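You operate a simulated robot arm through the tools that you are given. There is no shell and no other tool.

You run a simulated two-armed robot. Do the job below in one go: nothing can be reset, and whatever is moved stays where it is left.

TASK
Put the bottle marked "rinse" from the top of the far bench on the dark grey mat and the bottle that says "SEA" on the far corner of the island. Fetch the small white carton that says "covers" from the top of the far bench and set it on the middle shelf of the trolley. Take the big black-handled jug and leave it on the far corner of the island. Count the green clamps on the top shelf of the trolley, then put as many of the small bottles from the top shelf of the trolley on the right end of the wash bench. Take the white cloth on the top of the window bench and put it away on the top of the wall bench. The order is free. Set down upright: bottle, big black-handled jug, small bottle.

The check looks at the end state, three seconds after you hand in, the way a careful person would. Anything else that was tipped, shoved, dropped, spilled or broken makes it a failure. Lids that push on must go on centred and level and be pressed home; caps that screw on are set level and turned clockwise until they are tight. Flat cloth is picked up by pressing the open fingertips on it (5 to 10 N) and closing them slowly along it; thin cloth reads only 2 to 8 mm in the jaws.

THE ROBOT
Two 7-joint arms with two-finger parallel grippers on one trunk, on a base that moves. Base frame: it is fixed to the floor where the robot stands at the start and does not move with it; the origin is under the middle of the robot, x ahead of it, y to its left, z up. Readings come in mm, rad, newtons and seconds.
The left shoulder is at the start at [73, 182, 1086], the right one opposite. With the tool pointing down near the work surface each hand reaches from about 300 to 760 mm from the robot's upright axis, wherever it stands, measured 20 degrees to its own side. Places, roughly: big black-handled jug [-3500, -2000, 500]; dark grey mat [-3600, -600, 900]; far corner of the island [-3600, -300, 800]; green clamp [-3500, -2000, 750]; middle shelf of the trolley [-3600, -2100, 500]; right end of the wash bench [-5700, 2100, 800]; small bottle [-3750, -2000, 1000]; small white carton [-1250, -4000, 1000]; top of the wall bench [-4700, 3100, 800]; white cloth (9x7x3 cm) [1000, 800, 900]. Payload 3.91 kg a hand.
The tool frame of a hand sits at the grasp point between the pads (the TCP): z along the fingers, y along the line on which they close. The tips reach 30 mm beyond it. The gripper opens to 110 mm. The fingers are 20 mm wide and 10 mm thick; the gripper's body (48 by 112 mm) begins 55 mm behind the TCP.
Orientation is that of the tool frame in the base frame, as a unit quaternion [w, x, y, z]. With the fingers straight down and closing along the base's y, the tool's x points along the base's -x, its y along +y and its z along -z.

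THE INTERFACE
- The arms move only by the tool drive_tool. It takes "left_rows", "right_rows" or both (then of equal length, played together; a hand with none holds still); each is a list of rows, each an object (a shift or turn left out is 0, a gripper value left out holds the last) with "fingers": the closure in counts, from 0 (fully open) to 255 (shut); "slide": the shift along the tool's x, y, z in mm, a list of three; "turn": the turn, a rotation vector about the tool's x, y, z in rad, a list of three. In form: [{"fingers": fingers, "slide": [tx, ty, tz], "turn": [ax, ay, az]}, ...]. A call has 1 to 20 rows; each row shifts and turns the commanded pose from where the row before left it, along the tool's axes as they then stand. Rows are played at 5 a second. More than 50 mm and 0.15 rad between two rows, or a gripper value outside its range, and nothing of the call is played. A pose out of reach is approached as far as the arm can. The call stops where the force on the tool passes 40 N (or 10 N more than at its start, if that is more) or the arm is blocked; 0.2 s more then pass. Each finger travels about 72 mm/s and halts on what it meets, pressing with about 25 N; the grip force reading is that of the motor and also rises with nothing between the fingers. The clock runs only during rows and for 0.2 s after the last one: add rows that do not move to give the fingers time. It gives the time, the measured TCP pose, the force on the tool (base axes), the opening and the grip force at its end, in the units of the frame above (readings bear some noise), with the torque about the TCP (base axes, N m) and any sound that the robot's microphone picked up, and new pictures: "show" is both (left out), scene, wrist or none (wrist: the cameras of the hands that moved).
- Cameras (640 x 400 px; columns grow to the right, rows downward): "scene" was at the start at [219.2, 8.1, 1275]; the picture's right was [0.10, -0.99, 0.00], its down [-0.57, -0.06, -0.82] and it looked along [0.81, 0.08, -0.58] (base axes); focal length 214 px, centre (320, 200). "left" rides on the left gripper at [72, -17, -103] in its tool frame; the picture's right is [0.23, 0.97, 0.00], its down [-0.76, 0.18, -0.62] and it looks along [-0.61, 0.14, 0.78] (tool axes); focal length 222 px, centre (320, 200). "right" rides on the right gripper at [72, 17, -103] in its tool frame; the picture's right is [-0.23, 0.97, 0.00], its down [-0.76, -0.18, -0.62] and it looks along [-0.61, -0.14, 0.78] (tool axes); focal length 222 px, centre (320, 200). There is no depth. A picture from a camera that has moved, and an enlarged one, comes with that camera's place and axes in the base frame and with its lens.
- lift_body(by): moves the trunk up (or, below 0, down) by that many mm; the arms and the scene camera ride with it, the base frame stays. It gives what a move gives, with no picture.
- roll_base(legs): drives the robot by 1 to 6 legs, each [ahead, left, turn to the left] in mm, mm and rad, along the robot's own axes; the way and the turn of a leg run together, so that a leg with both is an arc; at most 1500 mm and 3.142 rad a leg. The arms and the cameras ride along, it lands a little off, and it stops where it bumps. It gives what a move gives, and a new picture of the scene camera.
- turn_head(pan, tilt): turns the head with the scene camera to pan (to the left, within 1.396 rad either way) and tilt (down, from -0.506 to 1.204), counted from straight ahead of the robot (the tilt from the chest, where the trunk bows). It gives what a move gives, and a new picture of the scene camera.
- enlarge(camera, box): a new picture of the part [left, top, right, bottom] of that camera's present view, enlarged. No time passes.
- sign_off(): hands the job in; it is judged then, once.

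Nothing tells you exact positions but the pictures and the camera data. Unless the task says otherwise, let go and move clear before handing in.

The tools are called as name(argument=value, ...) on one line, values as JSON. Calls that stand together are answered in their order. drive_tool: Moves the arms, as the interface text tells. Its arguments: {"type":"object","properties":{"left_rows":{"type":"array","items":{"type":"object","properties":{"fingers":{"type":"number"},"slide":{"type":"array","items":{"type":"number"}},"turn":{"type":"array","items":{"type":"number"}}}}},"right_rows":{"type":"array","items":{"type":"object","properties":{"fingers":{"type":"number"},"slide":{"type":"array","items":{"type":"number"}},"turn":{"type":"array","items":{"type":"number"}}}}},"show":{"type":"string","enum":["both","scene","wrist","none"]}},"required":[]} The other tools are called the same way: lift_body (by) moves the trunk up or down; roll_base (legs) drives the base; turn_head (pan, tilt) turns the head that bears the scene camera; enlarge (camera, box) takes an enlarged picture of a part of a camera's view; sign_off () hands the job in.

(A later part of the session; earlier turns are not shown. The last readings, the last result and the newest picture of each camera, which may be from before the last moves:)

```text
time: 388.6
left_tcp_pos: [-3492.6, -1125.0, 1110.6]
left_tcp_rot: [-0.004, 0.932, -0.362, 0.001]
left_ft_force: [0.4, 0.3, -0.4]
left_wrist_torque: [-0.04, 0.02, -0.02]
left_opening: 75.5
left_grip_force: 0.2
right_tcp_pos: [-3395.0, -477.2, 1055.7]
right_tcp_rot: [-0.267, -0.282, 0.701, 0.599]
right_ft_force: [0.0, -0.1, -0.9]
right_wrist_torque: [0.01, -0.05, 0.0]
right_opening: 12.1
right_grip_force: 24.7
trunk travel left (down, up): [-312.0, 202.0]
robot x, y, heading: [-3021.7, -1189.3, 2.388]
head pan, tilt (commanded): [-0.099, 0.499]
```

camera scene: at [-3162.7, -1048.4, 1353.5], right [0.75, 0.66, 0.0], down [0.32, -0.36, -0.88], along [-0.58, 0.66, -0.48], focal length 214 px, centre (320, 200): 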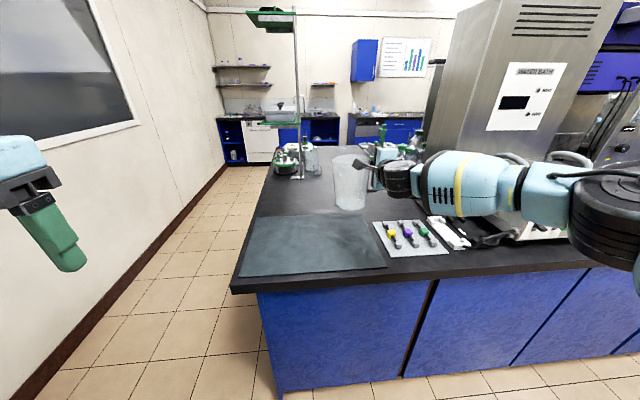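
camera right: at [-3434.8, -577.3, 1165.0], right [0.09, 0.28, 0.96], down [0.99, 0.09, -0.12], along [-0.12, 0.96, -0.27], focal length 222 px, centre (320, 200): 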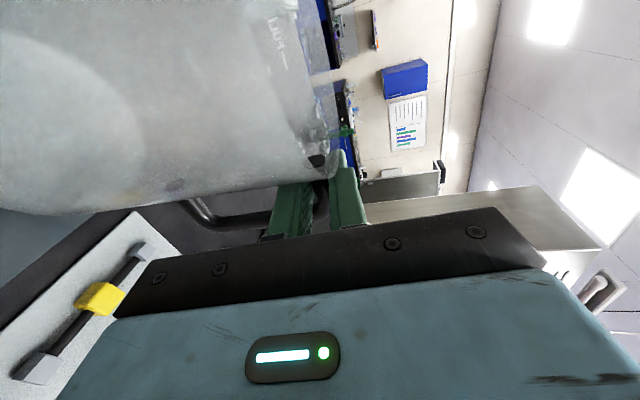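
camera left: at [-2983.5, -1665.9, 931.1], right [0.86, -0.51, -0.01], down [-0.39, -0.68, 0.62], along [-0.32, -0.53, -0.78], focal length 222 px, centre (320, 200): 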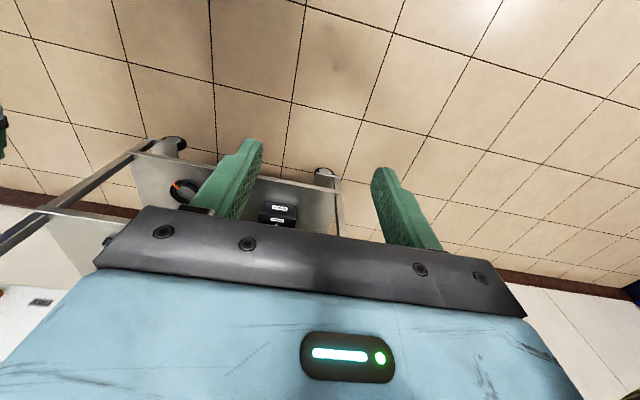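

Level and lower now (jug base ≈914). I extend the arm 60 mm and advance the base, leaving the last fine positioning for a look from above.

drive_tool(right_rows=[{"slide": [0, 1, 8]}, {"slide": [0, 2, 14]}, {"slide": [0, 2, 16]}, {"slide": [0, 2, 14]}, {"slide": [0, 1, 8]}, {}], show="none")

roll_base(legs=[[0, 0, -0.01], [240, 15, 0]])

turn_head(pan=-0.1, tilt=0.65)

```text
time: 390.0
left_tcp_pos: [-3493.3, -1124.4, 1109.4]
left_tcp_rot: [-0.003, 0.932, -0.362, 0.002]
left_ft_force: [-0.3, 0.5, -0.2]
left_wrist_torque: [0.0, 0.0, 0.01]
left_opening: 75.6
left_grip_force: 0.0
right_tcp_pos: [-3436.9, -432.7, 1053.7]
right_tcp_rot: [-0.266, -0.284, 0.7, 0.599]
right_ft_force: [-0.4, 0.0, -0.7]
right_wrist_torque: [0.02, -0.08, 0.03]
right_opening: 12.1
right_grip_force: 25.3
trunk travel left (down, up): [-312.0, 202.0]
robot x, y, heading: [-3021.5, -1192.0, 2.391]
head pan, tilt (commanded): [-0.099, 0.499]
```

```text
time: 392.1
left_tcp_pos: [-3676.4, -962.3, 1109.8]
left_tcp_rot: [-0.004, 0.93, -0.369, 0.002]
left_ft_force: [0.5, 0.0, 0.1]
left_wrist_torque: [0.0, 0.0, 0.02]
left_opening: 75.4
left_grip_force: 0.1
right_tcp_pos: [-3613.3, -270.9, 1052.7]
right_tcp_rot: [-0.262, -0.279, 0.701, 0.601]
right_ft_force: [-0.5, 0.3, -0.6]
right_wrist_torque: [0.06, -0.03, 0.0]
right_opening: 12.1
right_grip_force: 24.9
trunk travel left (down, up): [-312.0, 202.0]
robot x, y, heading: [-3211.8, -1034.4, 2.375]
head pan, tilt (commanded): [-0.099, 0.499]
camera scene: at [-3371.1, -866.4, 1246.7], right [0.76, 0.65, 0.0], down [0.31, -0.36, -0.88], along [-0.57, 0.67, -0.48], focal length 214 px, centre (320, 200)
```

scene: 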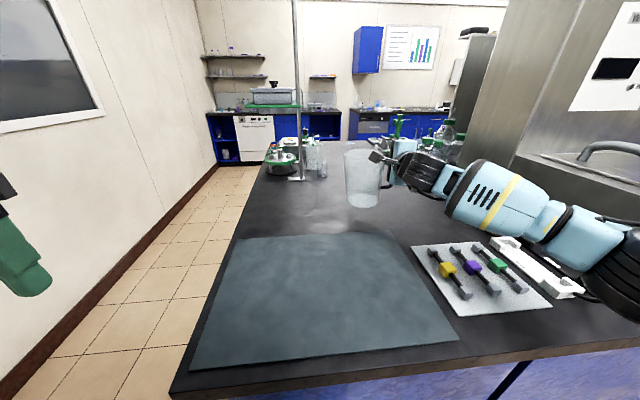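

```text
time: 392.8
left_tcp_pos: [-3675.7, -962.1, 1109.8]
left_tcp_rot: [-0.002, 0.93, -0.368, 0.002]
left_ft_force: [-0.6, 0.5, -1.0]
left_wrist_torque: [-0.02, 0.0, -0.01]
left_opening: 75.3
left_grip_force: 0.1
right_tcp_pos: [-3612.4, -272.7, 1054.7]
right_tcp_rot: [-0.262, -0.279, 0.702, 0.601]
right_ft_force: [0.0, -1.4, -1.7]
right_wrist_torque: [0.05, -0.04, 0.03]
right_opening: 12.0
right_grip_force: 24.7
trunk travel left (down, up): [-312.0, 202.0]
robot x, y, heading: [-3210.0, -1033.9, 2.374]
head pan, tilt (commanded): [-0.099, 0.649]
camera scene: at [-3367.8, -870.0, 1233.5], right [0.76, 0.65, 0.0], down [0.39, -0.46, -0.8], along [-0.52, 0.61, -0.6], focal length 214 px, centre (320, 200)
```

scene: 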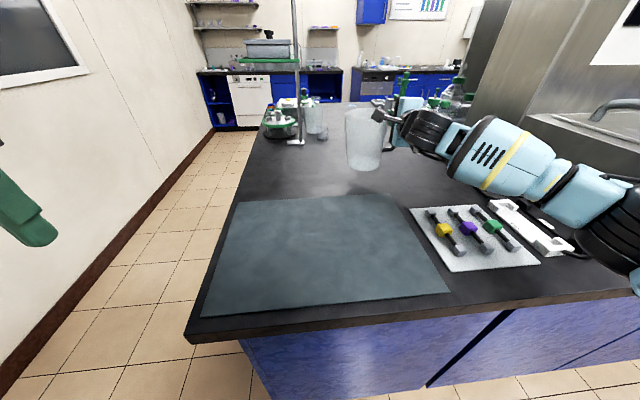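

The jug hovers just behind the mat. I advance 25 mm more for margin, then lower by the trunk and finish by the arm.

roll_base(legs=[[25, 0, 0]])

lift_body(by=-45)

drive_tool(right_rows=[{}])

```text
time: 393.6
left_tcp_pos: [-3695.3, -944.0, 1109.7]
left_tcp_rot: [-0.003, 0.93, -0.367, 0.002]
left_ft_force: [-0.4, -0.3, 0.2]
left_wrist_torque: [-0.01, -0.01, -0.04]
left_opening: 75.3
left_grip_force: 0.0
right_tcp_pos: [-3630.3, -254.3, 1054.6]
right_tcp_rot: [-0.263, -0.278, 0.702, 0.601]
right_ft_force: [-0.1, -0.2, -1.4]
right_wrist_torque: [0.07, -0.04, 0.01]
right_opening: 12.2
right_grip_force: 24.9
trunk travel left (down, up): [-312.0, 202.0]
robot x, y, heading: [-3225.4, -1016.2, 2.374]
head pan, tilt (commanded): [-0.099, 0.649]
camera scene: at [-3385.5, -852.9, 1233.3], right [0.76, 0.65, 0.0], down [0.39, -0.46, -0.8], along [-0.52, 0.61, -0.6], focal length 214 px, centre (320, 200)
```

scene: 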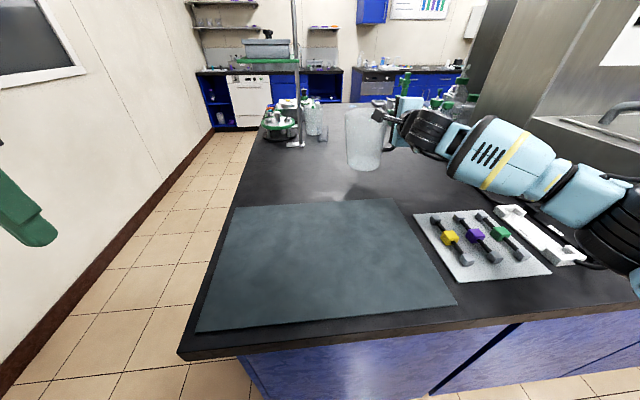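

```text
time: 394.5
left_tcp_pos: [-3693.7, -946.1, 1065.1]
left_tcp_rot: [-0.003, 0.93, -0.369, 0.002]
left_ft_force: [-0.5, 0.0, 0.5]
left_wrist_torque: [0.01, 0.01, -0.01]
left_opening: 75.3
left_grip_force: 0.1
right_tcp_pos: [-3629.2, -254.3, 1008.8]
right_tcp_rot: [-0.263, -0.279, 0.702, 0.601]
right_ft_force: [0.2, -0.5, -1.3]
right_wrist_torque: [0.04, 0.0, -0.02]
right_opening: 11.9
right_grip_force: 24.9
trunk travel left (down, up): [-267.0, 247.0]
robot x, y, heading: [-3222.4, -1014.2, 2.377]
head pan, tilt (commanded): [-0.099, 0.649]
```

```text
time: 394.9
left_tcp_pos: [-3694.0, -946.0, 1064.6]
left_tcp_rot: [-0.003, 0.93, -0.368, 0.001]
left_ft_force: [-0.3, -0.3, 1.1]
left_wrist_torque: [0.0, 0.02, 0.02]
left_opening: 75.5
left_grip_force: 0.1
right_tcp_pos: [-3630.0, -254.5, 1009.1]
right_tcp_rot: [-0.263, -0.278, 0.702, 0.6]
right_ft_force: [-0.4, 0.3, -1.7]
right_wrist_torque: [0.02, -0.02, 0.0]
right_opening: 11.7
right_grip_force: 25.1
trunk travel left (down, up): [-267.0, 247.0]
robot x, y, heading: [-3225.3, -1016.6, 2.38]
head pan, tilt (commanded): [-0.099, 0.649]
camera scene: at [-3393.8, -844.8, 1188.4], right [0.76, 0.65, 0.0], down [0.39, -0.46, -0.8], along [-0.52, 0.61, -0.6], focal length 214 px, centre (320, 200)
camera right: at [-3609.0, -377.2, 1042.2], right [0.09, 0.28, 0.96], down [0.99, 0.08, -0.11], along [-0.11, 0.96, -0.27], focal length 222 px, centre (320, 200)
```

scene: 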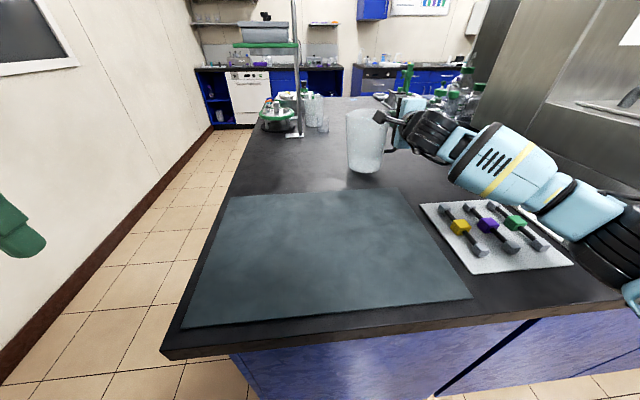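
right: 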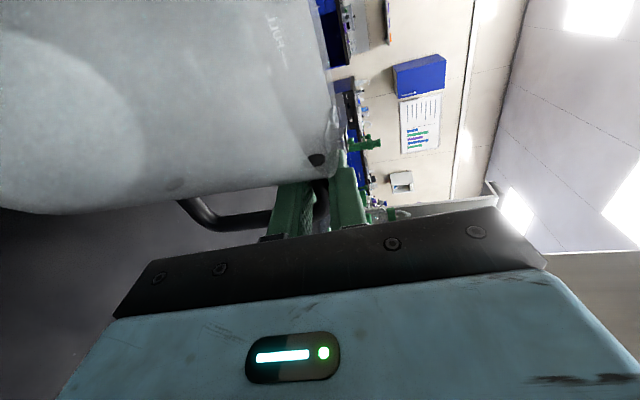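

drive_tool(right_rows=[{"slide": [0, -4, 0.5]}, {"slide": [0, -3, 0.4]}, {"slide": [0, -2, 0.3]}, {}], show="none")

```text
time: 395.9
left_tcp_pos: [-3693.7, -945.3, 1064.7]
left_tcp_rot: [-0.003, 0.93, -0.368, 0.001]
left_ft_force: [-0.6, -0.7, -0.2]
left_wrist_torque: [0.03, 0.03, 0.06]
left_opening: 75.6
left_grip_force: 0.0
right_tcp_pos: [-3630.1, -254.3, 1001.0]
right_tcp_rot: [-0.263, -0.278, 0.702, 0.601]
right_ft_force: [0.5, -0.2, -1.3]
right_wrist_torque: [0.02, -0.02, 0.04]
right_opening: 12.0
right_grip_force: 24.4
trunk travel left (down, up): [-267.0, 247.0]
robot x, y, heading: [-3227.0, -1018.4, 2.372]
head pan, tilt (commanded): [-0.099, 0.649]
```

drive_tool(right_rows=[{"slide": [0, -2, 0.3]}, {"slide": [0, -2, 0.3]}, {}], show="none")

enlarge(camera="scene", box=[300, 80, 460, 180])

```text
time: 396.7
left_tcp_pos: [-3693.4, -945.0, 1064.2]
left_tcp_rot: [-0.003, 0.93, -0.368, 0.002]
left_ft_force: [-0.4, 1.1, 0.5]
left_wrist_torque: [0.0, -0.02, 0.0]
left_opening: 75.7
left_grip_force: 0.1
right_tcp_pos: [-3630.1, -255.4, 997.0]
right_tcp_rot: [-0.263, -0.279, 0.703, 0.599]
right_ft_force: [-0.3, -0.9, -1.2]
right_wrist_torque: [0.02, -0.01, -0.01]
right_opening: 11.9
right_grip_force: 24.8
trunk travel left (down, up): [-267.0, 247.0]
robot x, y, heading: [-3225.7, -1014.9, 2.377]
head pan, tilt (commanded): [-0.099, 0.649]
```

```text
4.00 times, centred on (380, 130) of scene
camera zoom: at [-3393.9, -844.8, 1188.3], right [0.76, 0.65, 0.0], down [0.39, -0.46, -0.8], along [-0.52, 0.61, -0.6], focal length 858 px, centre (80, 480)
```

zoom: 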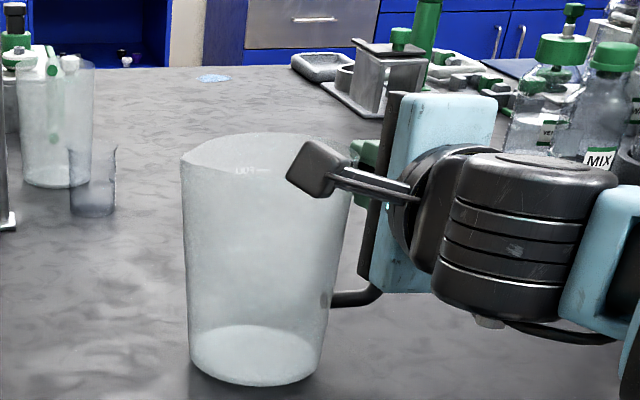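

drive_tool(right_rows=[{"slide": [0, -1.5, 0.2]}, {"slide": [0, -1.5, 0.2]}, {}], show="none")

```text
time: 397.5
left_tcp_pos: [-3694.6, -945.2, 1062.9]
left_tcp_rot: [-0.003, 0.93, -0.368, 0.002]
left_ft_force: [0.2, -0.1, -0.5]
left_wrist_torque: [0.05, -0.01, -0.01]
left_opening: 75.4
left_grip_force: 0.1
right_tcp_pos: [-3630.8, -254.3, 996.7]
right_tcp_rot: [-0.263, -0.279, 0.704, 0.598]
right_ft_force: [-0.9, 0.1, -1.4]
right_wrist_torque: [0.03, -0.06, 0.01]
right_opening: 12.2
right_grip_force: 25.5
trunk travel left (down, up): [-267.0, 247.0]
robot x, y, heading: [-3230.0, -1020.3, 2.384]
head pan, tilt (commanded): [-0.099, 0.649]
```

drive_tool(right_rows=[{"slide": [0, -1.5, 0.2]}, {"slide": [0, -1.5, 0.2]}, {}])

```text
time: 398.3
left_tcp_pos: [-3694.3, -945.1, 1064.0]
left_tcp_rot: [-0.003, 0.93, -0.369, 0.002]
left_ft_force: [-0.2, -0.3, 0.5]
left_wrist_torque: [-0.02, 0.03, -0.03]
left_opening: 75.7
left_grip_force: 0.0
right_tcp_pos: [-3629.9, -254.3, 995.7]
right_tcp_rot: [-0.261, -0.279, 0.703, 0.599]
right_ft_force: [0.5, 0.0, 0.1]
right_wrist_torque: [0.07, -0.09, -0.03]
right_opening: 11.9
right_grip_force: 25.0
right hand out of reach, approached as far as the arm can: row 1
trunk travel left (down, up): [-267.0, 247.0]
robot x, y, heading: [-3228.9, -1017.2, 2.381]
head pan, tilt (commanded): [-0.099, 0.649]
camera scene: at [-3393.9, -844.8, 1188.3], right [0.76, 0.65, 0.0], down [0.39, -0.46, -0.8], along [-0.52, 0.61, -0.6], focal length 214 px, centre (320, 200)
camera right: at [-3609.7, -377.1, 1029.0], right [0.08, 0.28, 0.96], down [0.99, 0.08, -0.11], along [-0.11, 0.96, -0.27], focal length 222 px, centre (320, 200)
```

scene: 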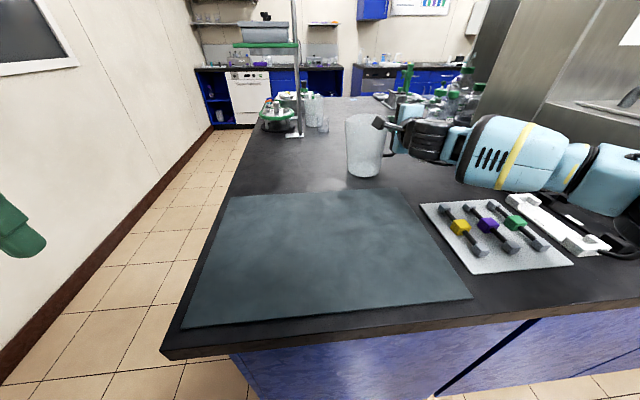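
right: 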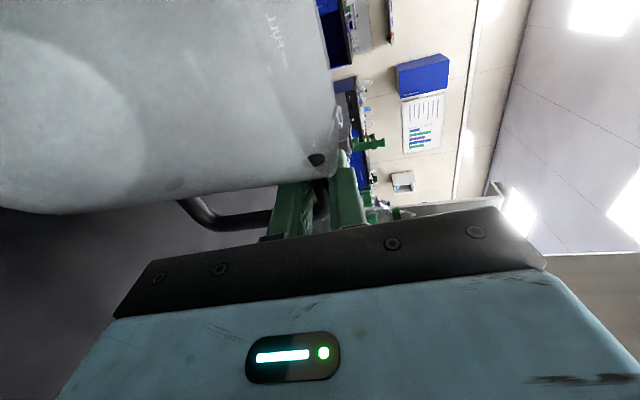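

The arm is at the edge of its reach here, so I'll take the last millimetres with the trunk.

lift_body(by=-2)

```text
time: 398.8
left_tcp_pos: [-3693.8, -945.5, 1062.1]
left_tcp_rot: [-0.003, 0.93, -0.368, 0.002]
left_ft_force: [0.6, -0.3, 0.0]
left_wrist_torque: [0.02, -0.01, 0.01]
left_opening: 75.5
left_grip_force: 0.0
right_tcp_pos: [-3630.6, -254.4, 993.5]
right_tcp_rot: [-0.263, -0.28, 0.704, 0.598]
right_ft_force: [0.8, 0.5, 2.0]
right_wrist_torque: [0.0, 0.06, 0.01]
right_opening: 12.2
right_grip_force: 25.1
trunk travel left (down, up): [-265.0, 249.0]
robot x, y, heading: [-3225.9, -1019.8, 2.376]
head pan, tilt (commanded): [-0.099, 0.649]
```

lift_body(by=-1.5)

enlarge(camera="scene", box=[300, 80, 460, 200])

```text
time: 399.3
left_tcp_pos: [-3693.7, -946.7, 1061.4]
left_tcp_rot: [-0.003, 0.93, -0.368, 0.003]
left_ft_force: [0.1, -0.1, 0.1]
left_wrist_torque: [0.01, 0.0, -0.02]
left_opening: 75.1
left_grip_force: 0.0
right_tcp_pos: [-3630.3, -255.1, 992.3]
right_tcp_rot: [-0.263, -0.279, 0.704, 0.598]
right_ft_force: [1.6, -0.5, 4.4]
right_wrist_torque: [-0.18, 0.24, 0.12]
right_opening: 12.0
right_grip_force: 24.7
trunk travel left (down, up): [-264.0, 251.0]
robot x, y, heading: [-3229.2, -1013.5, 2.376]
head pan, tilt (commanded): [-0.099, 0.649]
```

```text
3.33 times, centred on (380, 140) of scene
camera zoom: at [-3394.2, -844.7, 1184.9], right [0.76, 0.65, 0.0], down [0.39, -0.46, -0.8], along [-0.52, 0.61, -0.6], focal length 715 px, centre (120, 400)
```

zoom: 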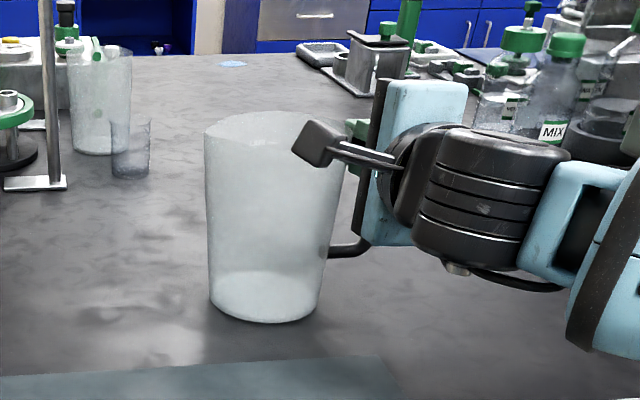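

The jug rests on the counter (≈6 N reaction). Opening the jaws gently and backing straight out.

drive_tool(right_rows=[{"fingers": 225}, {"fingers": 215}, {"fingers": 200}, {"fingers": 170}, {"fingers": 140}, {"fingers": 110}, {"fingers": 95}, {}, {}], show="wrist")

```text
time: 401.3
left_tcp_pos: [-3695.1, -945.4, 1061.4]
left_tcp_rot: [-0.004, 0.93, -0.368, 0.001]
left_ft_force: [-0.3, -0.3, -0.1]
left_wrist_torque: [0.01, 0.03, -0.01]
left_opening: 75.5
left_grip_force: 0.1
right_tcp_pos: [-3628.9, -255.3, 990.2]
right_tcp_rot: [-0.261, -0.279, 0.704, 0.598]
right_ft_force: [0.2, -1.0, -0.3]
right_wrist_torque: [-0.02, 0.0, 0.0]
right_opening: 68.8
right_grip_force: 0.0
trunk travel left (down, up): [-264.0, 251.0]
robot x, y, heading: [-3225.3, -1016.9, 2.383]
head pan, tilt (commanded): [-0.099, 0.649]
camera right: at [-3609.9, -376.9, 1024.8], right [0.08, 0.29, 0.95], down [0.99, 0.08, -0.11], along [-0.11, 0.95, -0.28], focal length 222 px, centre (320, 200)
```

right: 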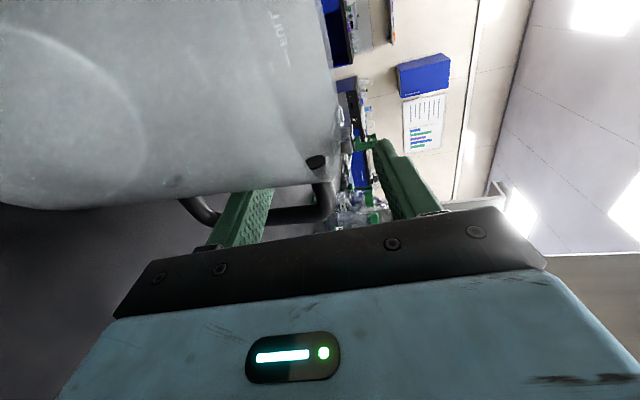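

turn_head(pan=-0.5, tilt=0.6)

```text
time: 402.2
left_tcp_pos: [-3692.8, -944.7, 1061.6]
left_tcp_rot: [-0.003, 0.93, -0.368, 0.001]
left_ft_force: [0.7, 0.1, 0.3]
left_wrist_torque: [-0.02, -0.02, 0.0]
left_opening: 75.7
left_grip_force: 0.1
right_tcp_pos: [-3629.9, -254.2, 991.7]
right_tcp_rot: [-0.262, -0.28, 0.704, 0.598]
right_ft_force: [0.0, -0.2, -0.6]
right_wrist_torque: [0.03, 0.01, -0.01]
right_opening: 69.0
right_grip_force: 0.1
trunk travel left (down, up): [-264.0, 251.0]
robot x, y, heading: [-3222.7, -1017.0, 2.375]
head pan, tilt (commanded): [-0.499, 0.6]
camera scene: at [-3365.0, -826.0, 1189.1], right [0.95, 0.3, 0.0], down [0.17, -0.54, -0.83], along [-0.25, 0.79, -0.56], focal length 214 px, centre (320, 200)
```

scene: 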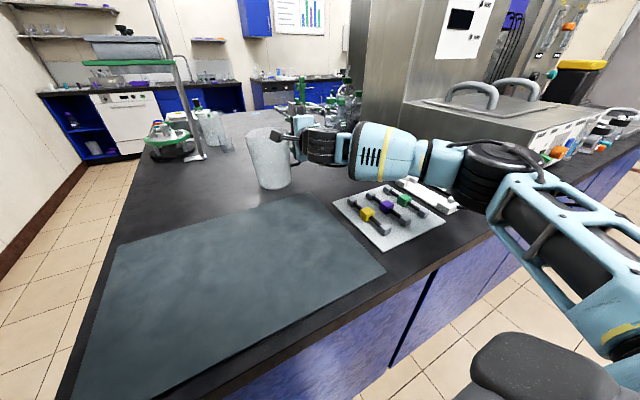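

The elbow is close above the tubing clamps, so I rise 12 mm, back out 70 mm to clear the handle, then rise further before leaving.

lift_body(by=12)

roll_base(legs=[[-90, 0, 0]])

enlarge(camera="right", box=[0, 0, 640, 400])

```text
time: 402.8
left_tcp_pos: [-3693.8, -945.9, 1073.7]
left_tcp_rot: [-0.003, 0.93, -0.368, 0.002]
left_ft_force: [0.7, 0.5, -0.9]
left_wrist_torque: [0.0, -0.01, 0.0]
left_opening: 75.5
left_grip_force: 0.1
right_tcp_pos: [-3629.8, -253.9, 1002.3]
right_tcp_rot: [-0.261, -0.28, 0.705, 0.597]
right_ft_force: [-1.1, 0.5, -0.8]
right_wrist_torque: [0.01, -0.02, 0.0]
right_opening: 69.3
right_grip_force: 0.0
trunk travel left (down, up): [-276.0, 239.0]
robot x, y, heading: [-3226.9, -1018.5, 2.38]
head pan, tilt (commanded): [-0.499, 0.6]
```

```text
time: 403.9
left_tcp_pos: [-3629.8, -1005.6, 1073.4]
left_tcp_rot: [-0.004, 0.93, -0.369, 0.001]
left_ft_force: [0.3, -0.3, 0.1]
left_wrist_torque: [0.06, 0.02, -0.01]
left_opening: 75.7
left_grip_force: 0.1
right_tcp_pos: [-3565.5, -316.0, 1003.8]
right_tcp_rot: [-0.261, -0.279, 0.705, 0.598]
right_ft_force: [0.2, 0.8, 0.5]
right_wrist_torque: [-0.02, 0.01, 0.0]
right_opening: 68.7
right_grip_force: 0.1
trunk travel left (down, up): [-276.0, 239.0]
robot x, y, heading: [-3163.5, -1075.0, 2.375]
head pan, tilt (commanded): [-0.499, 0.6]
camera scene: at [-3298.4, -889.2, 1201.4], right [0.95, 0.3, 0.0], down [0.17, -0.54, -0.83], along [-0.25, 0.79, -0.56], focal length 214 px, centre (320, 200)
```

scene: 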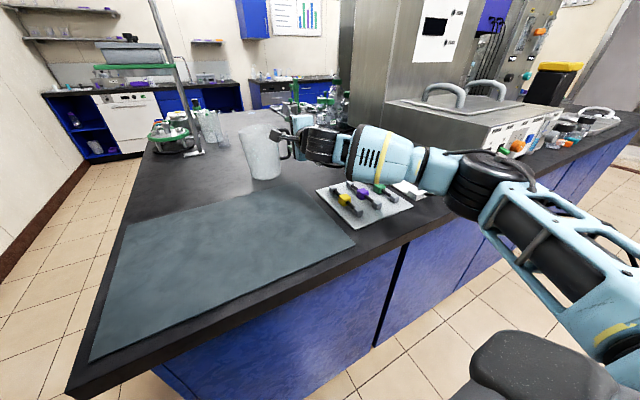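

```text
1.00 times, centred on (320, 200) of right (not enlarged: the box is as wide or as high as the picture)
camera zoom: at [-3545.1, -437.1, 1037.2], right [0.08, 0.29, 0.95], down [0.99, 0.08, -0.11], along [-0.11, 0.95, -0.28], focal length 222 px, centre (320, 200)
```

zoom: 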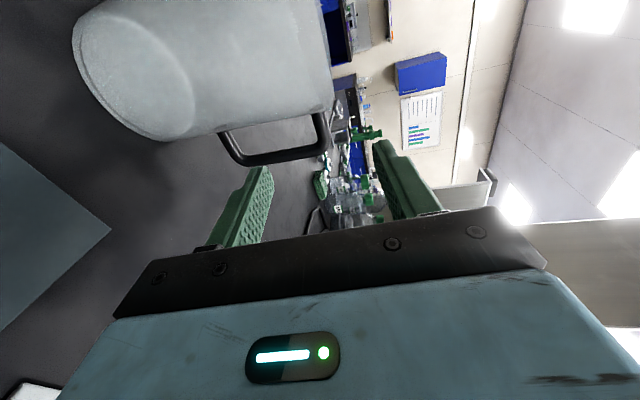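

The jug stands upright on the counter, hand clear. I back off into open floor, point the right hand down again and tuck it in.

roll_base(legs=[[-400, 0, 0]])

drive_tool(right_rows=[{"fingers": 0, "turn": [0.1, 0, 0], "slide": [0, 0, -30]}, {"turn": [0.15, 0, 0], "slide": [0, 0, -20]}, {"turn": [0.15, 0, 0], "slide": [0, 10, -20]}, {"turn": [0.15, 0, 0], "slide": [0, 0, -20]}, {"turn": [0.15, 0, 0], "slide": [0, -10, -20]}, {"turn": [0.15, 0, 0], "slide": [0, -20, -20]}, {"turn": [0.15, 0, 0], "slide": [0, -30, -20]}, {"turn": [0.15, 0, 0], "slide": [0, -30, -20]}, {"turn": [0.15, 0, 0], "slide": [0, -30, -20]}, {"turn": [0.13, 0, 0], "slide": [0, -30, -10]}, {"slide": [0, -40, 0]}, {"slide": [0, -40, 0]}, {"slide": [0, -40, 0]}, {"slide": [0, -40, 0]}, {}])

```text
time: 406.4
left_tcp_pos: [-3341.4, -1283.1, 1073.8]
left_tcp_rot: [-0.004, 0.929, -0.369, 0.002]
left_ft_force: [0.6, 0.3, -0.6]
left_wrist_torque: [0.04, 0.0, 0.01]
left_opening: 75.5
left_grip_force: 0.1
right_tcp_pos: [-3276.8, -592.8, 1002.9]
right_tcp_rot: [-0.261, -0.28, 0.704, 0.598]
right_ft_force: [0.6, 0.3, 1.1]
right_wrist_torque: [-0.01, -0.04, -0.01]
right_opening: 68.7
right_grip_force: 0.0
trunk travel left (down, up): [-276.0, 239.0]
robot x, y, heading: [-2876.3, -1354.1, 2.375]
head pan, tilt (commanded): [-0.499, 0.6]
camera scene: at [-3010.0, -1167.0, 1201.3], right [0.95, 0.3, 0.0], down [0.17, -0.54, -0.83], along [-0.25, 0.79, -0.56], focal length 214 px, centre (320, 200)
```

scene: 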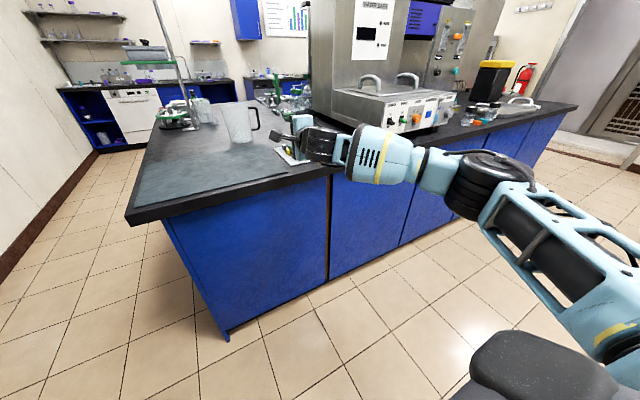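

```text
time: 409.6
left_tcp_pos: [-3342.0, -1283.6, 1073.3]
left_tcp_rot: [-0.003, 0.93, -0.369, 0.002]
left_ft_force: [-0.7, 0.8, 0.3]
left_wrist_torque: [0.01, 0.04, 0.03]
left_opening: 75.6
left_grip_force: 0.1
right_tcp_pos: [-2977.0, -891.5, 1073.2]
right_tcp_rot: [-0.014, -0.381, 0.924, -0.01]
right_ft_force: [0.9, 0.3, -0.9]
right_wrist_torque: [0.01, 0.0, -0.02]
right_opening: 109.8
right_grip_force: 0.0
trunk travel left (down, up): [-276.0, 239.0]
robot x, y, heading: [-2878.0, -1354.3, 2.373]
head pan, tilt (commanded): [-0.499, 0.6]
camera scene: at [-3010.7, -1166.5, 1201.2], right [0.95, 0.3, 0.0], down [0.17, -0.54, -0.82], along [-0.25, 0.79, -0.57], focal length 214 px, centre (320, 200)
camera right: at [-3037.4, -928.4, 1178.0], right [-0.53, 0.85, -0.02], down [0.68, 0.43, 0.6], along [0.52, 0.3, -0.8], focal length 222 px, centre (320, 200)
```

scene: 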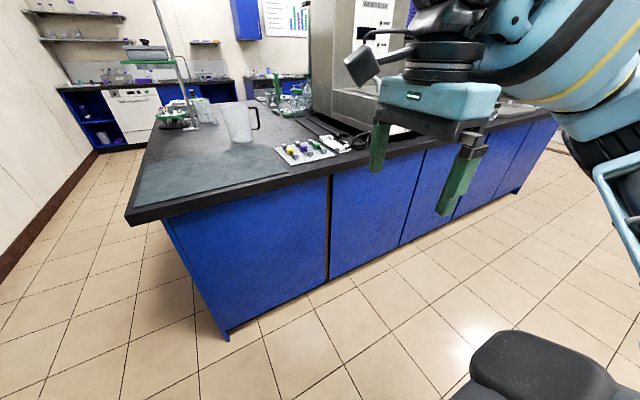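
right: 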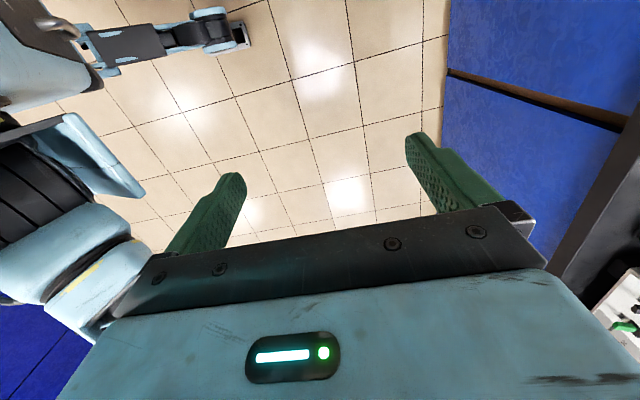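

Both hands are tucked. Now I turn round and drive to the far bench, passing the stool on its right.

drive_tool(right_rows=[{"turn": [-0.008, -0.033, 0]}, {}], show="none")

roll_base(legs=[[0, 0, -1.57], [0, 0, -1.568], [900, -250, 0]])

turn_head(pan=0.0, tilt=0.3)

```text
time: 410.2
left_tcp_pos: [-3341.4, -1284.3, 1073.9]
left_tcp_rot: [-0.004, 0.93, -0.369, 0.003]
left_ft_force: [-0.1, 0.6, -0.2]
left_wrist_torque: [0.0, -0.01, -0.05]
left_opening: 75.8
left_grip_force: 0.1
right_tcp_pos: [-2976.0, -891.0, 1072.4]
right_tcp_rot: [0.0, -0.383, 0.924, 0.0]
right_ft_force: [-0.7, 0.2, 1.0]
right_wrist_torque: [0.02, -0.03, 0.0]
right_opening: 110.0
right_grip_force: 0.0
trunk travel left (down, up): [-276.0, 239.0]
robot x, y, heading: [-2873.5, -1353.6, 2.376]
head pan, tilt (commanded): [-0.499, 0.6]
```

```text
time: 422.8
left_tcp_pos: [-1958.2, -2264.4, 1073.6]
left_tcp_rot: [-0.003, 0.379, 0.925, -0.003]
left_ft_force: [1.0, -1.3, -0.4]
left_wrist_torque: [-0.03, -0.02, -0.03]
left_opening: 75.8
left_grip_force: 0.1
right_tcp_pos: [-2332.8, -2647.2, 1073.0]
right_tcp_rot: [0.0, 0.929, 0.371, 0.001]
right_ft_force: [-0.3, -0.4, -0.3]
right_wrist_torque: [0.0, -0.01, 0.0]
right_opening: 110.0
right_grip_force: 0.0
trunk travel left (down, up): [-276.0, 239.0]
robot x, y, heading: [-2422.9, -2184.4, -0.792]
head pan, tilt (commanded): [-0.499, 0.6]
camera scene: at [-2292.5, -2375.7, 1201.2], right [-0.96, -0.28, 0.0], down [-0.16, 0.54, -0.82], along [0.23, -0.79, -0.57], focal length 214 px, centre (320, 200)
```

scene: 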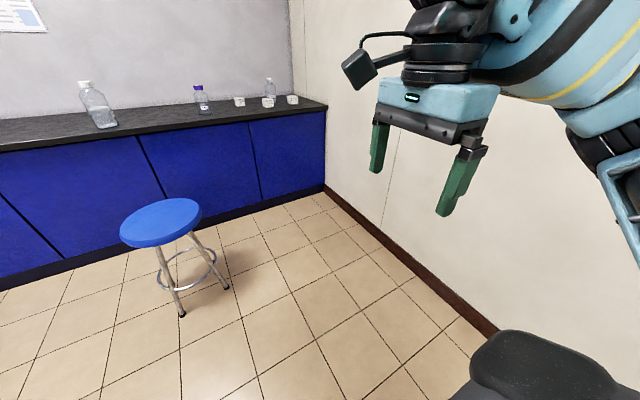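

```text
time: 423.8
left_tcp_pos: [-1958.0, -2265.4, 1072.8]
left_tcp_rot: [-0.002, 0.38, 0.925, -0.003]
left_ft_force: [-0.6, -0.3, -0.2]
left_wrist_torque: [0.02, 0.0, 0.0]
left_opening: 75.2
left_grip_force: 0.1
right_tcp_pos: [-2333.6, -2648.6, 1071.9]
right_tcp_rot: [0.0, 0.929, 0.371, 0.001]
right_ft_force: [0.6, -0.4, -0.6]
right_wrist_torque: [0.0, -0.01, 0.02]
right_opening: 109.9
right_grip_force: 0.1
trunk travel left (down, up): [-276.0, 239.0]
robot x, y, heading: [-2425.4, -2186.1, -0.788]
head pan, tilt (commanded): [0.0, 0.3]
camera scene: at [-2251.5, -2357.0, 1228.7], right [-0.71, -0.7, 0.0], down [-0.21, 0.21, -0.96], along [0.67, -0.68, -0.3], focal length 214 px, centre (320, 200)
```

scene: 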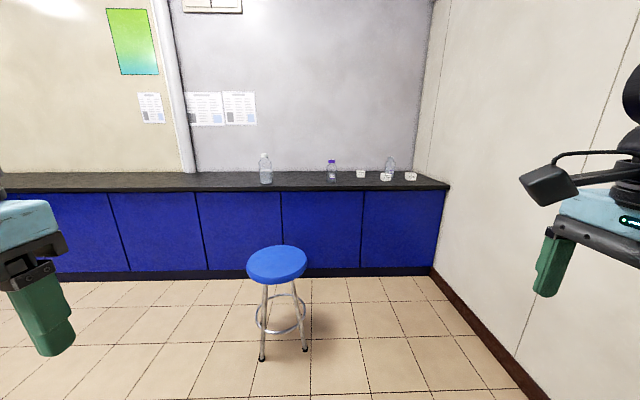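

The far bench carries three bottles and three small white cartons. Enlarging to read the labels.

enlarge(camera="scene", box=[310, 140, 438, 200])

enlarge(camera="scene", box=[225, 140, 353, 200])

```text
5.00 times, centred on (374, 170) of scene
camera zoom: at [-2251.5, -2357.0, 1228.7], right [-0.71, -0.7, 0.0], down [-0.21, 0.21, -0.96], along [0.67, -0.68, -0.3], focal length 1072 px, centre (50, 350)
```

zoom: 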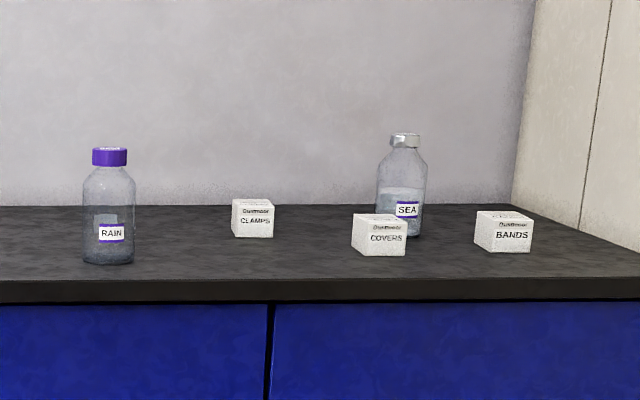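

```text
5.00 times, centred on (289, 170) of scene
camera zoom: at [-2251.5, -2357.0, 1228.7], right [-0.71, -0.7, 0.0], down [-0.21, 0.21, -0.96], along [0.67, -0.68, -0.3], focal length 1072 px, centre (475, 350)
```

zoom: 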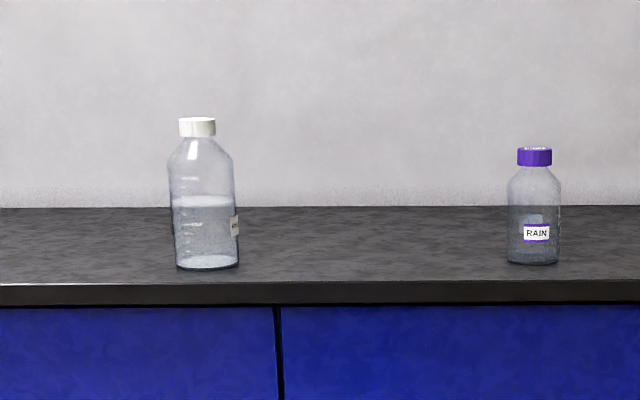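

Labels read: RAIN, CLAMPS, COVERS (front middle carton), SEA (behind it, silver cap) and BANDS; the big white-capped bottle's label is turned away — probably "rinse". I'll drive up to the COVERS/SEA spot first.

lift_body(by=74)

roll_base(legs=[[0, 0, 0.027], [600, -585, 0], [500, 0, 0]])

turn_head(pan=0.0, tilt=0.5)

```text
time: 424.9
left_tcp_pos: [-1957.4, -2264.2, 1146.5]
left_tcp_rot: [-0.002, 0.38, 0.925, -0.003]
left_ft_force: [-0.2, -0.6, 0.1]
left_wrist_torque: [0.0, 0.0, 0.02]
left_opening: 75.4
left_grip_force: 0.0
right_tcp_pos: [-2331.6, -2649.0, 1146.6]
right_tcp_rot: [0.0, 0.929, 0.371, 0.0]
right_ft_force: [-0.1, 0.5, -0.9]
right_wrist_torque: [0.0, 0.02, 0.04]
right_opening: 110.2
right_grip_force: 0.0
trunk travel left (down, up): [-350.0, 165.0]
robot x, y, heading: [-2426.2, -2182.7, -0.785]
head pan, tilt (commanded): [0.0, 0.3]
```

```text
time: 430.0
left_tcp_pos: [-1927.0, -2963.7, 1145.4]
left_tcp_rot: [-0.001, 0.363, 0.932, -0.014]
left_ft_force: [0.0, 0.8, -0.5]
left_wrist_torque: [-0.04, 0.01, 0.0]
left_opening: 75.5
left_grip_force: 0.0
right_tcp_pos: [-2284.3, -3357.1, 1157.7]
right_tcp_rot: [0.012, 0.919, 0.393, -0.009]
right_ft_force: [0.8, -1.0, 0.4]
right_wrist_torque: [0.0, 0.0, 0.01]
right_opening: 110.2
right_grip_force: 0.1
trunk travel left (down, up): [-350.0, 165.0]
robot x, y, heading: [-2400.1, -2915.0, -0.761]
head pan, tilt (commanded): [0.0, 0.3]
stopped in leg 2: the robot was blocked; the commanded pose is now the measured one
camera scene: at [-2229.7, -3049.8, 1305.1], right [-0.69, -0.73, 0.02], down [-0.22, 0.19, -0.96], along [0.69, -0.66, -0.29], focal length 214 px, centre (320, 200)
```

scene: 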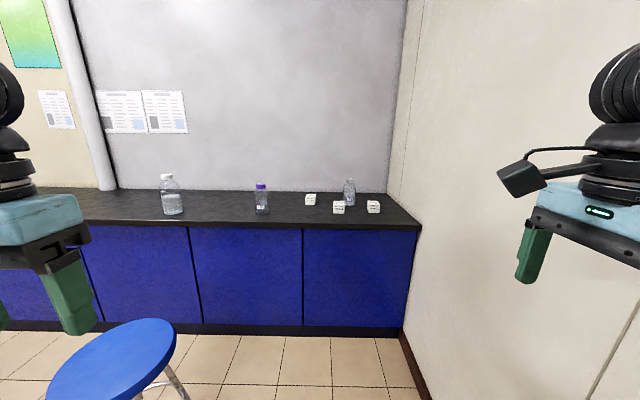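

```text
time: 430.7
left_tcp_pos: [-1924.9, -2962.8, 1145.6]
left_tcp_rot: [-0.002, 0.363, 0.932, -0.015]
left_ft_force: [-0.1, 0.9, 0.3]
left_wrist_torque: [0.0, -0.02, 0.01]
left_opening: 75.3
left_grip_force: 0.2
right_tcp_pos: [-2283.2, -3358.4, 1157.6]
right_tcp_rot: [0.011, 0.92, 0.392, -0.008]
right_ft_force: [-0.8, 1.0, 0.3]
right_wrist_torque: [0.0, -0.01, -0.02]
right_opening: 109.9
right_grip_force: 0.0
trunk travel left (down, up): [-350.0, 165.0]
robot x, y, heading: [-2401.7, -2919.6, -0.756]
head pan, tilt (commanded): [0.0, 0.499]
camera scene: at [-2230.6, -3048.4, 1286.3], right [-0.69, -0.73, 0.02], down [-0.35, 0.31, -0.88], along [0.64, -0.61, -0.47], focal length 214 px, centre (320, 200)
```

scene: 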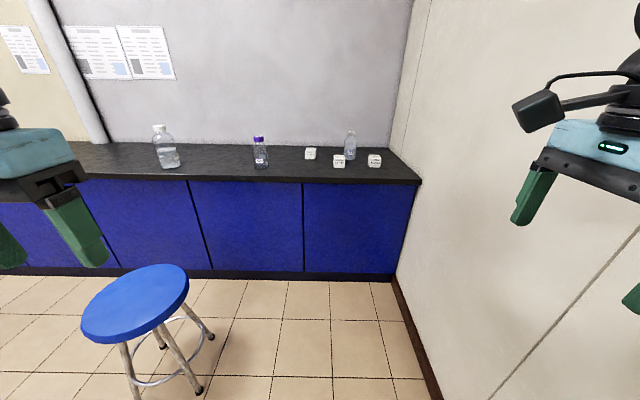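

My right elbow must have touched the side wall (robot at u≈−3768). I move left off it, then bring the right hand more forward and inward so the elbow sticks out less.

roll_base(legs=[[0, 150, 0]])

turn_head(pan=-1.2, tilt=0.5)

```text
time: 432.7
left_tcp_pos: [-1833.2, -2878.2, 1147.6]
left_tcp_rot: [-0.002, 0.363, 0.932, -0.003]
left_ft_force: [0.4, -0.8, -0.5]
left_wrist_torque: [-0.01, 0.01, 0.0]
left_opening: 75.4
left_grip_force: 0.0
right_tcp_pos: [-2192.4, -3274.5, 1147.3]
right_tcp_rot: [0.001, 0.92, 0.391, 0.0]
right_ft_force: [-0.7, 0.3, -0.1]
right_wrist_torque: [0.01, 0.0, -0.01]
right_opening: 110.2
right_grip_force: 0.0
trunk travel left (down, up): [-350.0, 165.0]
robot x, y, heading: [-2299.3, -2813.5, -0.752]
head pan, tilt (commanded): [0.0, 0.499]
camera scene: at [-2138.8, -2965.9, 1284.6], right [-0.68, -0.73, 0.0], down [-0.35, 0.33, -0.88], along [0.64, -0.6, -0.48], focal length 214 px, centre (320, 200)
```

scene: 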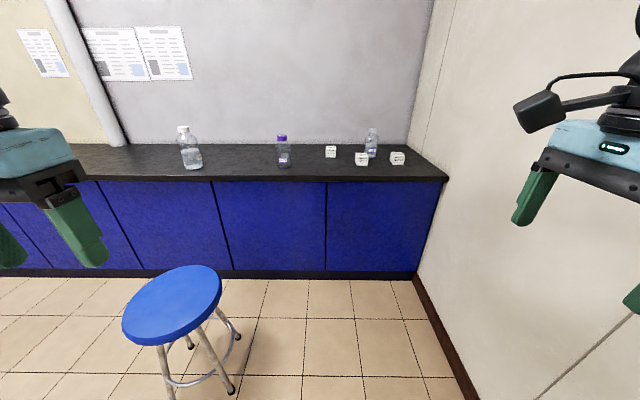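

```text
time: 434.1
left_tcp_pos: [-1833.6, -2878.3, 1146.5]
left_tcp_rot: [-0.002, 0.362, 0.932, -0.004]
left_ft_force: [0.0, 1.3, 0.1]
left_wrist_torque: [0.0, 0.0, 0.03]
left_opening: 75.8
left_grip_force: 0.1
right_tcp_pos: [-2192.2, -3274.4, 1148.2]
right_tcp_rot: [0.001, 0.921, 0.39, 0.0]
right_ft_force: [-0.8, -0.3, 0.4]
right_wrist_torque: [0.01, -0.02, 0.0]
right_opening: 109.8
right_grip_force: 0.1
trunk travel left (down, up): [-350.0, 165.0]
robot x, y, heading: [-2300.6, -2814.2, -0.754]
head pan, tilt (commanded): [-1.201, 0.499]
camera scene: at [-2239.2, -2988.4, 1284.6], right [-0.93, 0.37, 0.0], down [0.18, 0.44, -0.88], along [-0.33, -0.81, -0.48], focal length 214 px, centre (320, 200)
```

scene: 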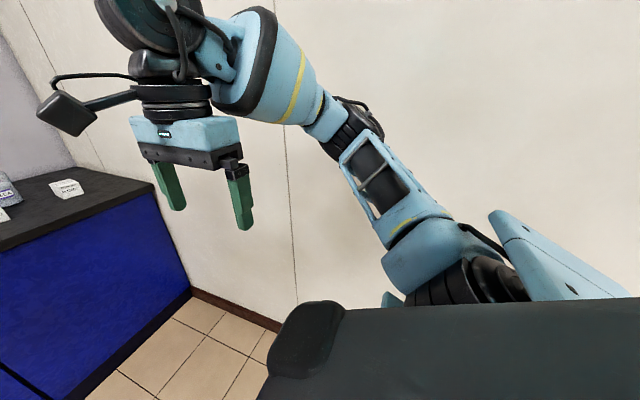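

drive_tool(right_rows=[{"slide": [30, 35, 0]}, {"slide": [30, 35, 0]}, {"slide": [30, 35, 0]}, {"slide": [30, 35, 0]}, {"slide": [20, 30, 0]}, {}], show="scene")

```text
time: 435.5
left_tcp_pos: [-1832.8, -2878.7, 1146.4]
left_tcp_rot: [-0.001, 0.362, 0.932, -0.002]
left_ft_force: [-0.2, -0.1, -0.3]
left_wrist_torque: [-0.01, 0.02, -0.01]
left_opening: 75.6
left_grip_force: 0.0
right_tcp_pos: [-1975.6, -3291.1, 1147.0]
right_tcp_rot: [0.001, 0.92, 0.391, -0.001]
right_ft_force: [-0.9, -0.2, -0.1]
right_wrist_torque: [0.04, 0.0, 0.01]
right_opening: 110.2
right_grip_force: 0.1
trunk travel left (down, up): [-350.0, 165.0]
robot x, y, heading: [-2304.8, -2812.9, -0.756]
head pan, tilt (commanded): [-1.201, 0.499]
camera scene: at [-2240.0, -2988.5, 1284.7], right [-0.93, 0.37, 0.0], down [0.18, 0.44, -0.88], along [-0.33, -0.81, -0.48], focal length 214 px, centre (320, 200)
```

scene: 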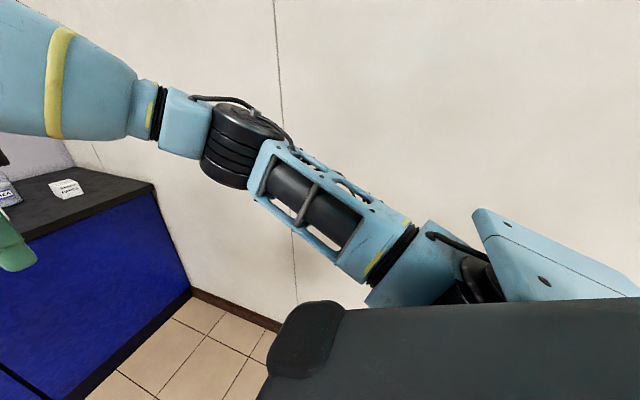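

The elbow is now ~430 mm out, which fits. I drive in to about 500 mm before the bench edge and look.

roll_base(legs=[[500, -170, -0.005], [200, 0, 0]])

turn_head(pan=-0.05, tilt=0.6)

```text
time: 439.7
left_tcp_pos: [-1438.2, -3490.9, 1147.1]
left_tcp_rot: [-0.002, 0.371, 0.929, -0.004]
left_ft_force: [0.3, -0.7, 0.6]
left_wrist_torque: [0.03, 0.02, -0.01]
left_opening: 75.6
left_grip_force: 0.0
right_tcp_pos: [-1587.0, -3901.7, 1147.3]
right_tcp_rot: [0.001, 0.924, 0.383, -0.001]
right_ft_force: [0.5, 0.3, 0.6]
right_wrist_torque: [0.0, 0.0, 0.02]
right_opening: 110.0
right_grip_force: 0.0
trunk travel left (down, up): [-350.0, 165.0]
robot x, y, heading: [-1903.5, -3416.8, -0.769]
head pan, tilt (commanded): [-1.201, 0.499]
camera scene: at [-1846.3, -3594.0, 1284.6], right [-0.92, 0.39, 0.0], down [0.19, 0.44, -0.88], along [-0.34, -0.81, -0.48], focal length 214 px, centre (320, 200)
```

scene: 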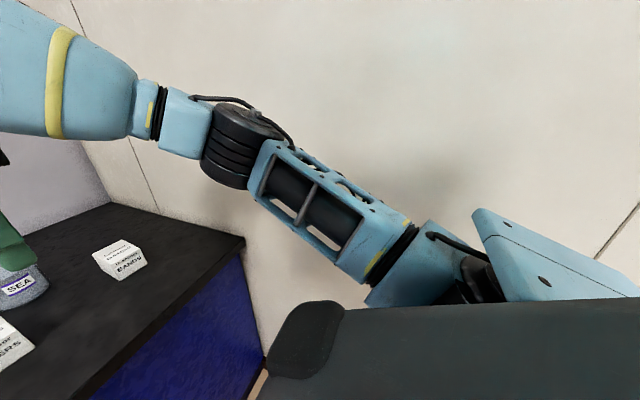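

```text
time: 441.1
left_tcp_pos: [-1437.8, -3491.7, 1146.3]
left_tcp_rot: [-0.001, 0.371, 0.929, -0.004]
left_ft_force: [0.1, -0.4, -0.1]
left_wrist_torque: [0.0, 0.01, 0.0]
left_opening: 75.4
left_grip_force: 0.1
right_tcp_pos: [-1586.8, -3901.1, 1146.4]
right_tcp_rot: [0.001, 0.924, 0.382, 0.0]
right_ft_force: [0.5, -0.4, -0.2]
right_wrist_torque: [0.0, 0.0, 0.04]
right_opening: 110.1
right_grip_force: 0.0
trunk travel left (down, up): [-350.0, 165.0]
robot x, y, heading: [-1906.4, -3413.7, -0.77]
head pan, tilt (commanded): [-0.051, 0.6]
camera scene: at [-1751.0, -3574.6, 1275.6], right [-0.73, -0.68, 0.0], down [-0.39, 0.41, -0.83], along [0.56, -0.6, -0.56], focal length 214 px, centre (320, 200)
```

scene: 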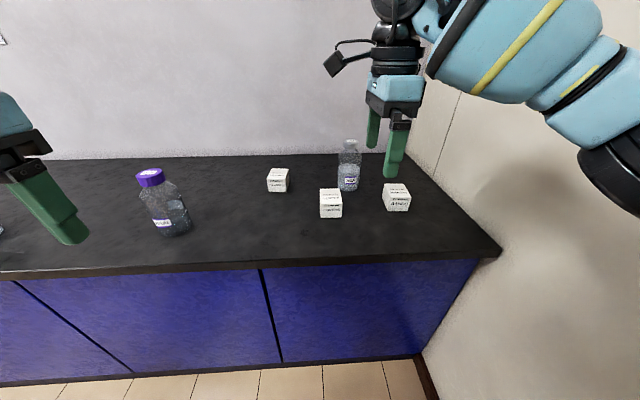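

COVERS and SEA are right in front. Zooming for exact positions.

enlarge(camera="scene", box=[290, 125, 420, 225])

```text
4.00 times, centred on (355, 175) of scene
camera zoom: at [-1751.0, -3574.6, 1275.6], right [-0.73, -0.68, 0.0], down [-0.39, 0.41, -0.83], along [0.56, -0.6, -0.56], focal length 858 px, centre (180, 300)
```

zoom: 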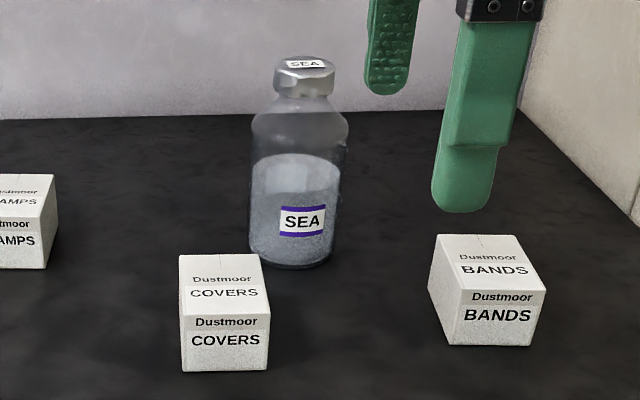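

SEA's cap top is at (−1354, −4156, 1035); the COVERS carton (≈66×90×51 mm) is centred at (−1388, −4014). I move the base in 230 mm (and 50 mm right).

roll_base(legs=[[225, -50, 0.006]])

turn_head(pan=0.0, tilt=0.8)

```text
time: 442.8
left_tcp_pos: [-1318.7, -3679.7, 1146.7]
left_tcp_rot: [-0.003, 0.373, 0.928, -0.003]
left_ft_force: [-0.8, 0.0, -0.5]
left_wrist_torque: [0.02, -0.03, -0.02]
left_opening: 75.4
left_grip_force: 0.1
right_tcp_pos: [-1469.4, -4089.1, 1147.7]
right_tcp_rot: [0.001, 0.925, 0.38, -0.001]
right_ft_force: [0.0, -0.2, -0.2]
right_wrist_torque: [0.04, 0.01, 0.01]
right_opening: 110.0
right_grip_force: 0.1
trunk travel left (down, up): [-350.0, 165.0]
robot x, y, heading: [-1788.1, -3601.1, -0.778]
head pan, tilt (commanded): [-0.051, 0.6]
camera scene: at [-1631.3, -3761.0, 1275.5], right [-0.74, -0.68, 0.0], down [-0.38, 0.42, -0.82], along [0.56, -0.61, -0.57], focal length 214 px, centre (320, 200)
```

scene: 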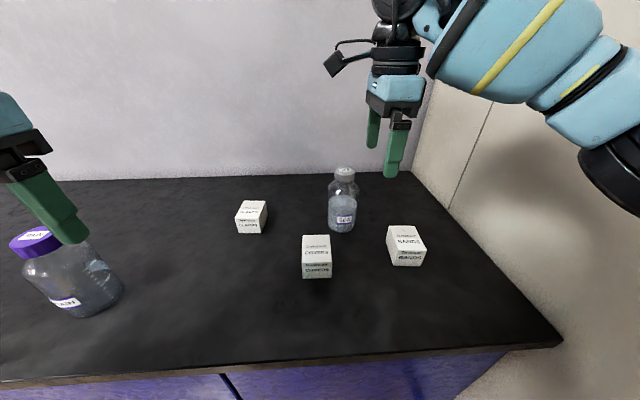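

```text
time: 443.5
left_tcp_pos: [-1318.4, -3679.3, 1147.8]
left_tcp_rot: [-0.001, 0.372, 0.928, -0.004]
left_ft_force: [-0.5, -0.2, -0.6]
left_wrist_torque: [-0.01, 0.02, 0.02]
left_opening: 75.5
left_grip_force: 0.0
right_tcp_pos: [-1469.3, -4087.9, 1148.3]
right_tcp_rot: [0.002, 0.925, 0.38, 0.0]
right_ft_force: [-0.8, -0.6, -0.3]
right_wrist_torque: [0.02, 0.0, 0.03]
right_opening: 110.2
right_grip_force: 0.1
trunk travel left (down, up): [-350.0, 165.0]
robot x, y, heading: [-1783.7, -3600.8, -0.774]
head pan, tilt (commanded): [0.0, 0.799]
camera scene: at [-1633.9, -3752.0, 1258.8], right [-0.7, -0.71, 0.0], down [-0.51, 0.5, -0.7], along [0.5, -0.49, -0.72], focal length 214 px, centre (320, 200)
```

scene: 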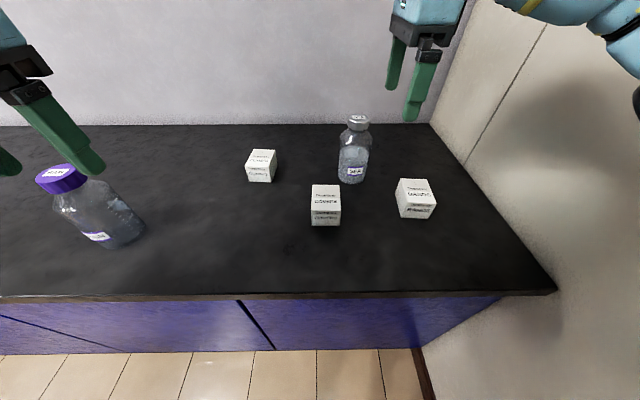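

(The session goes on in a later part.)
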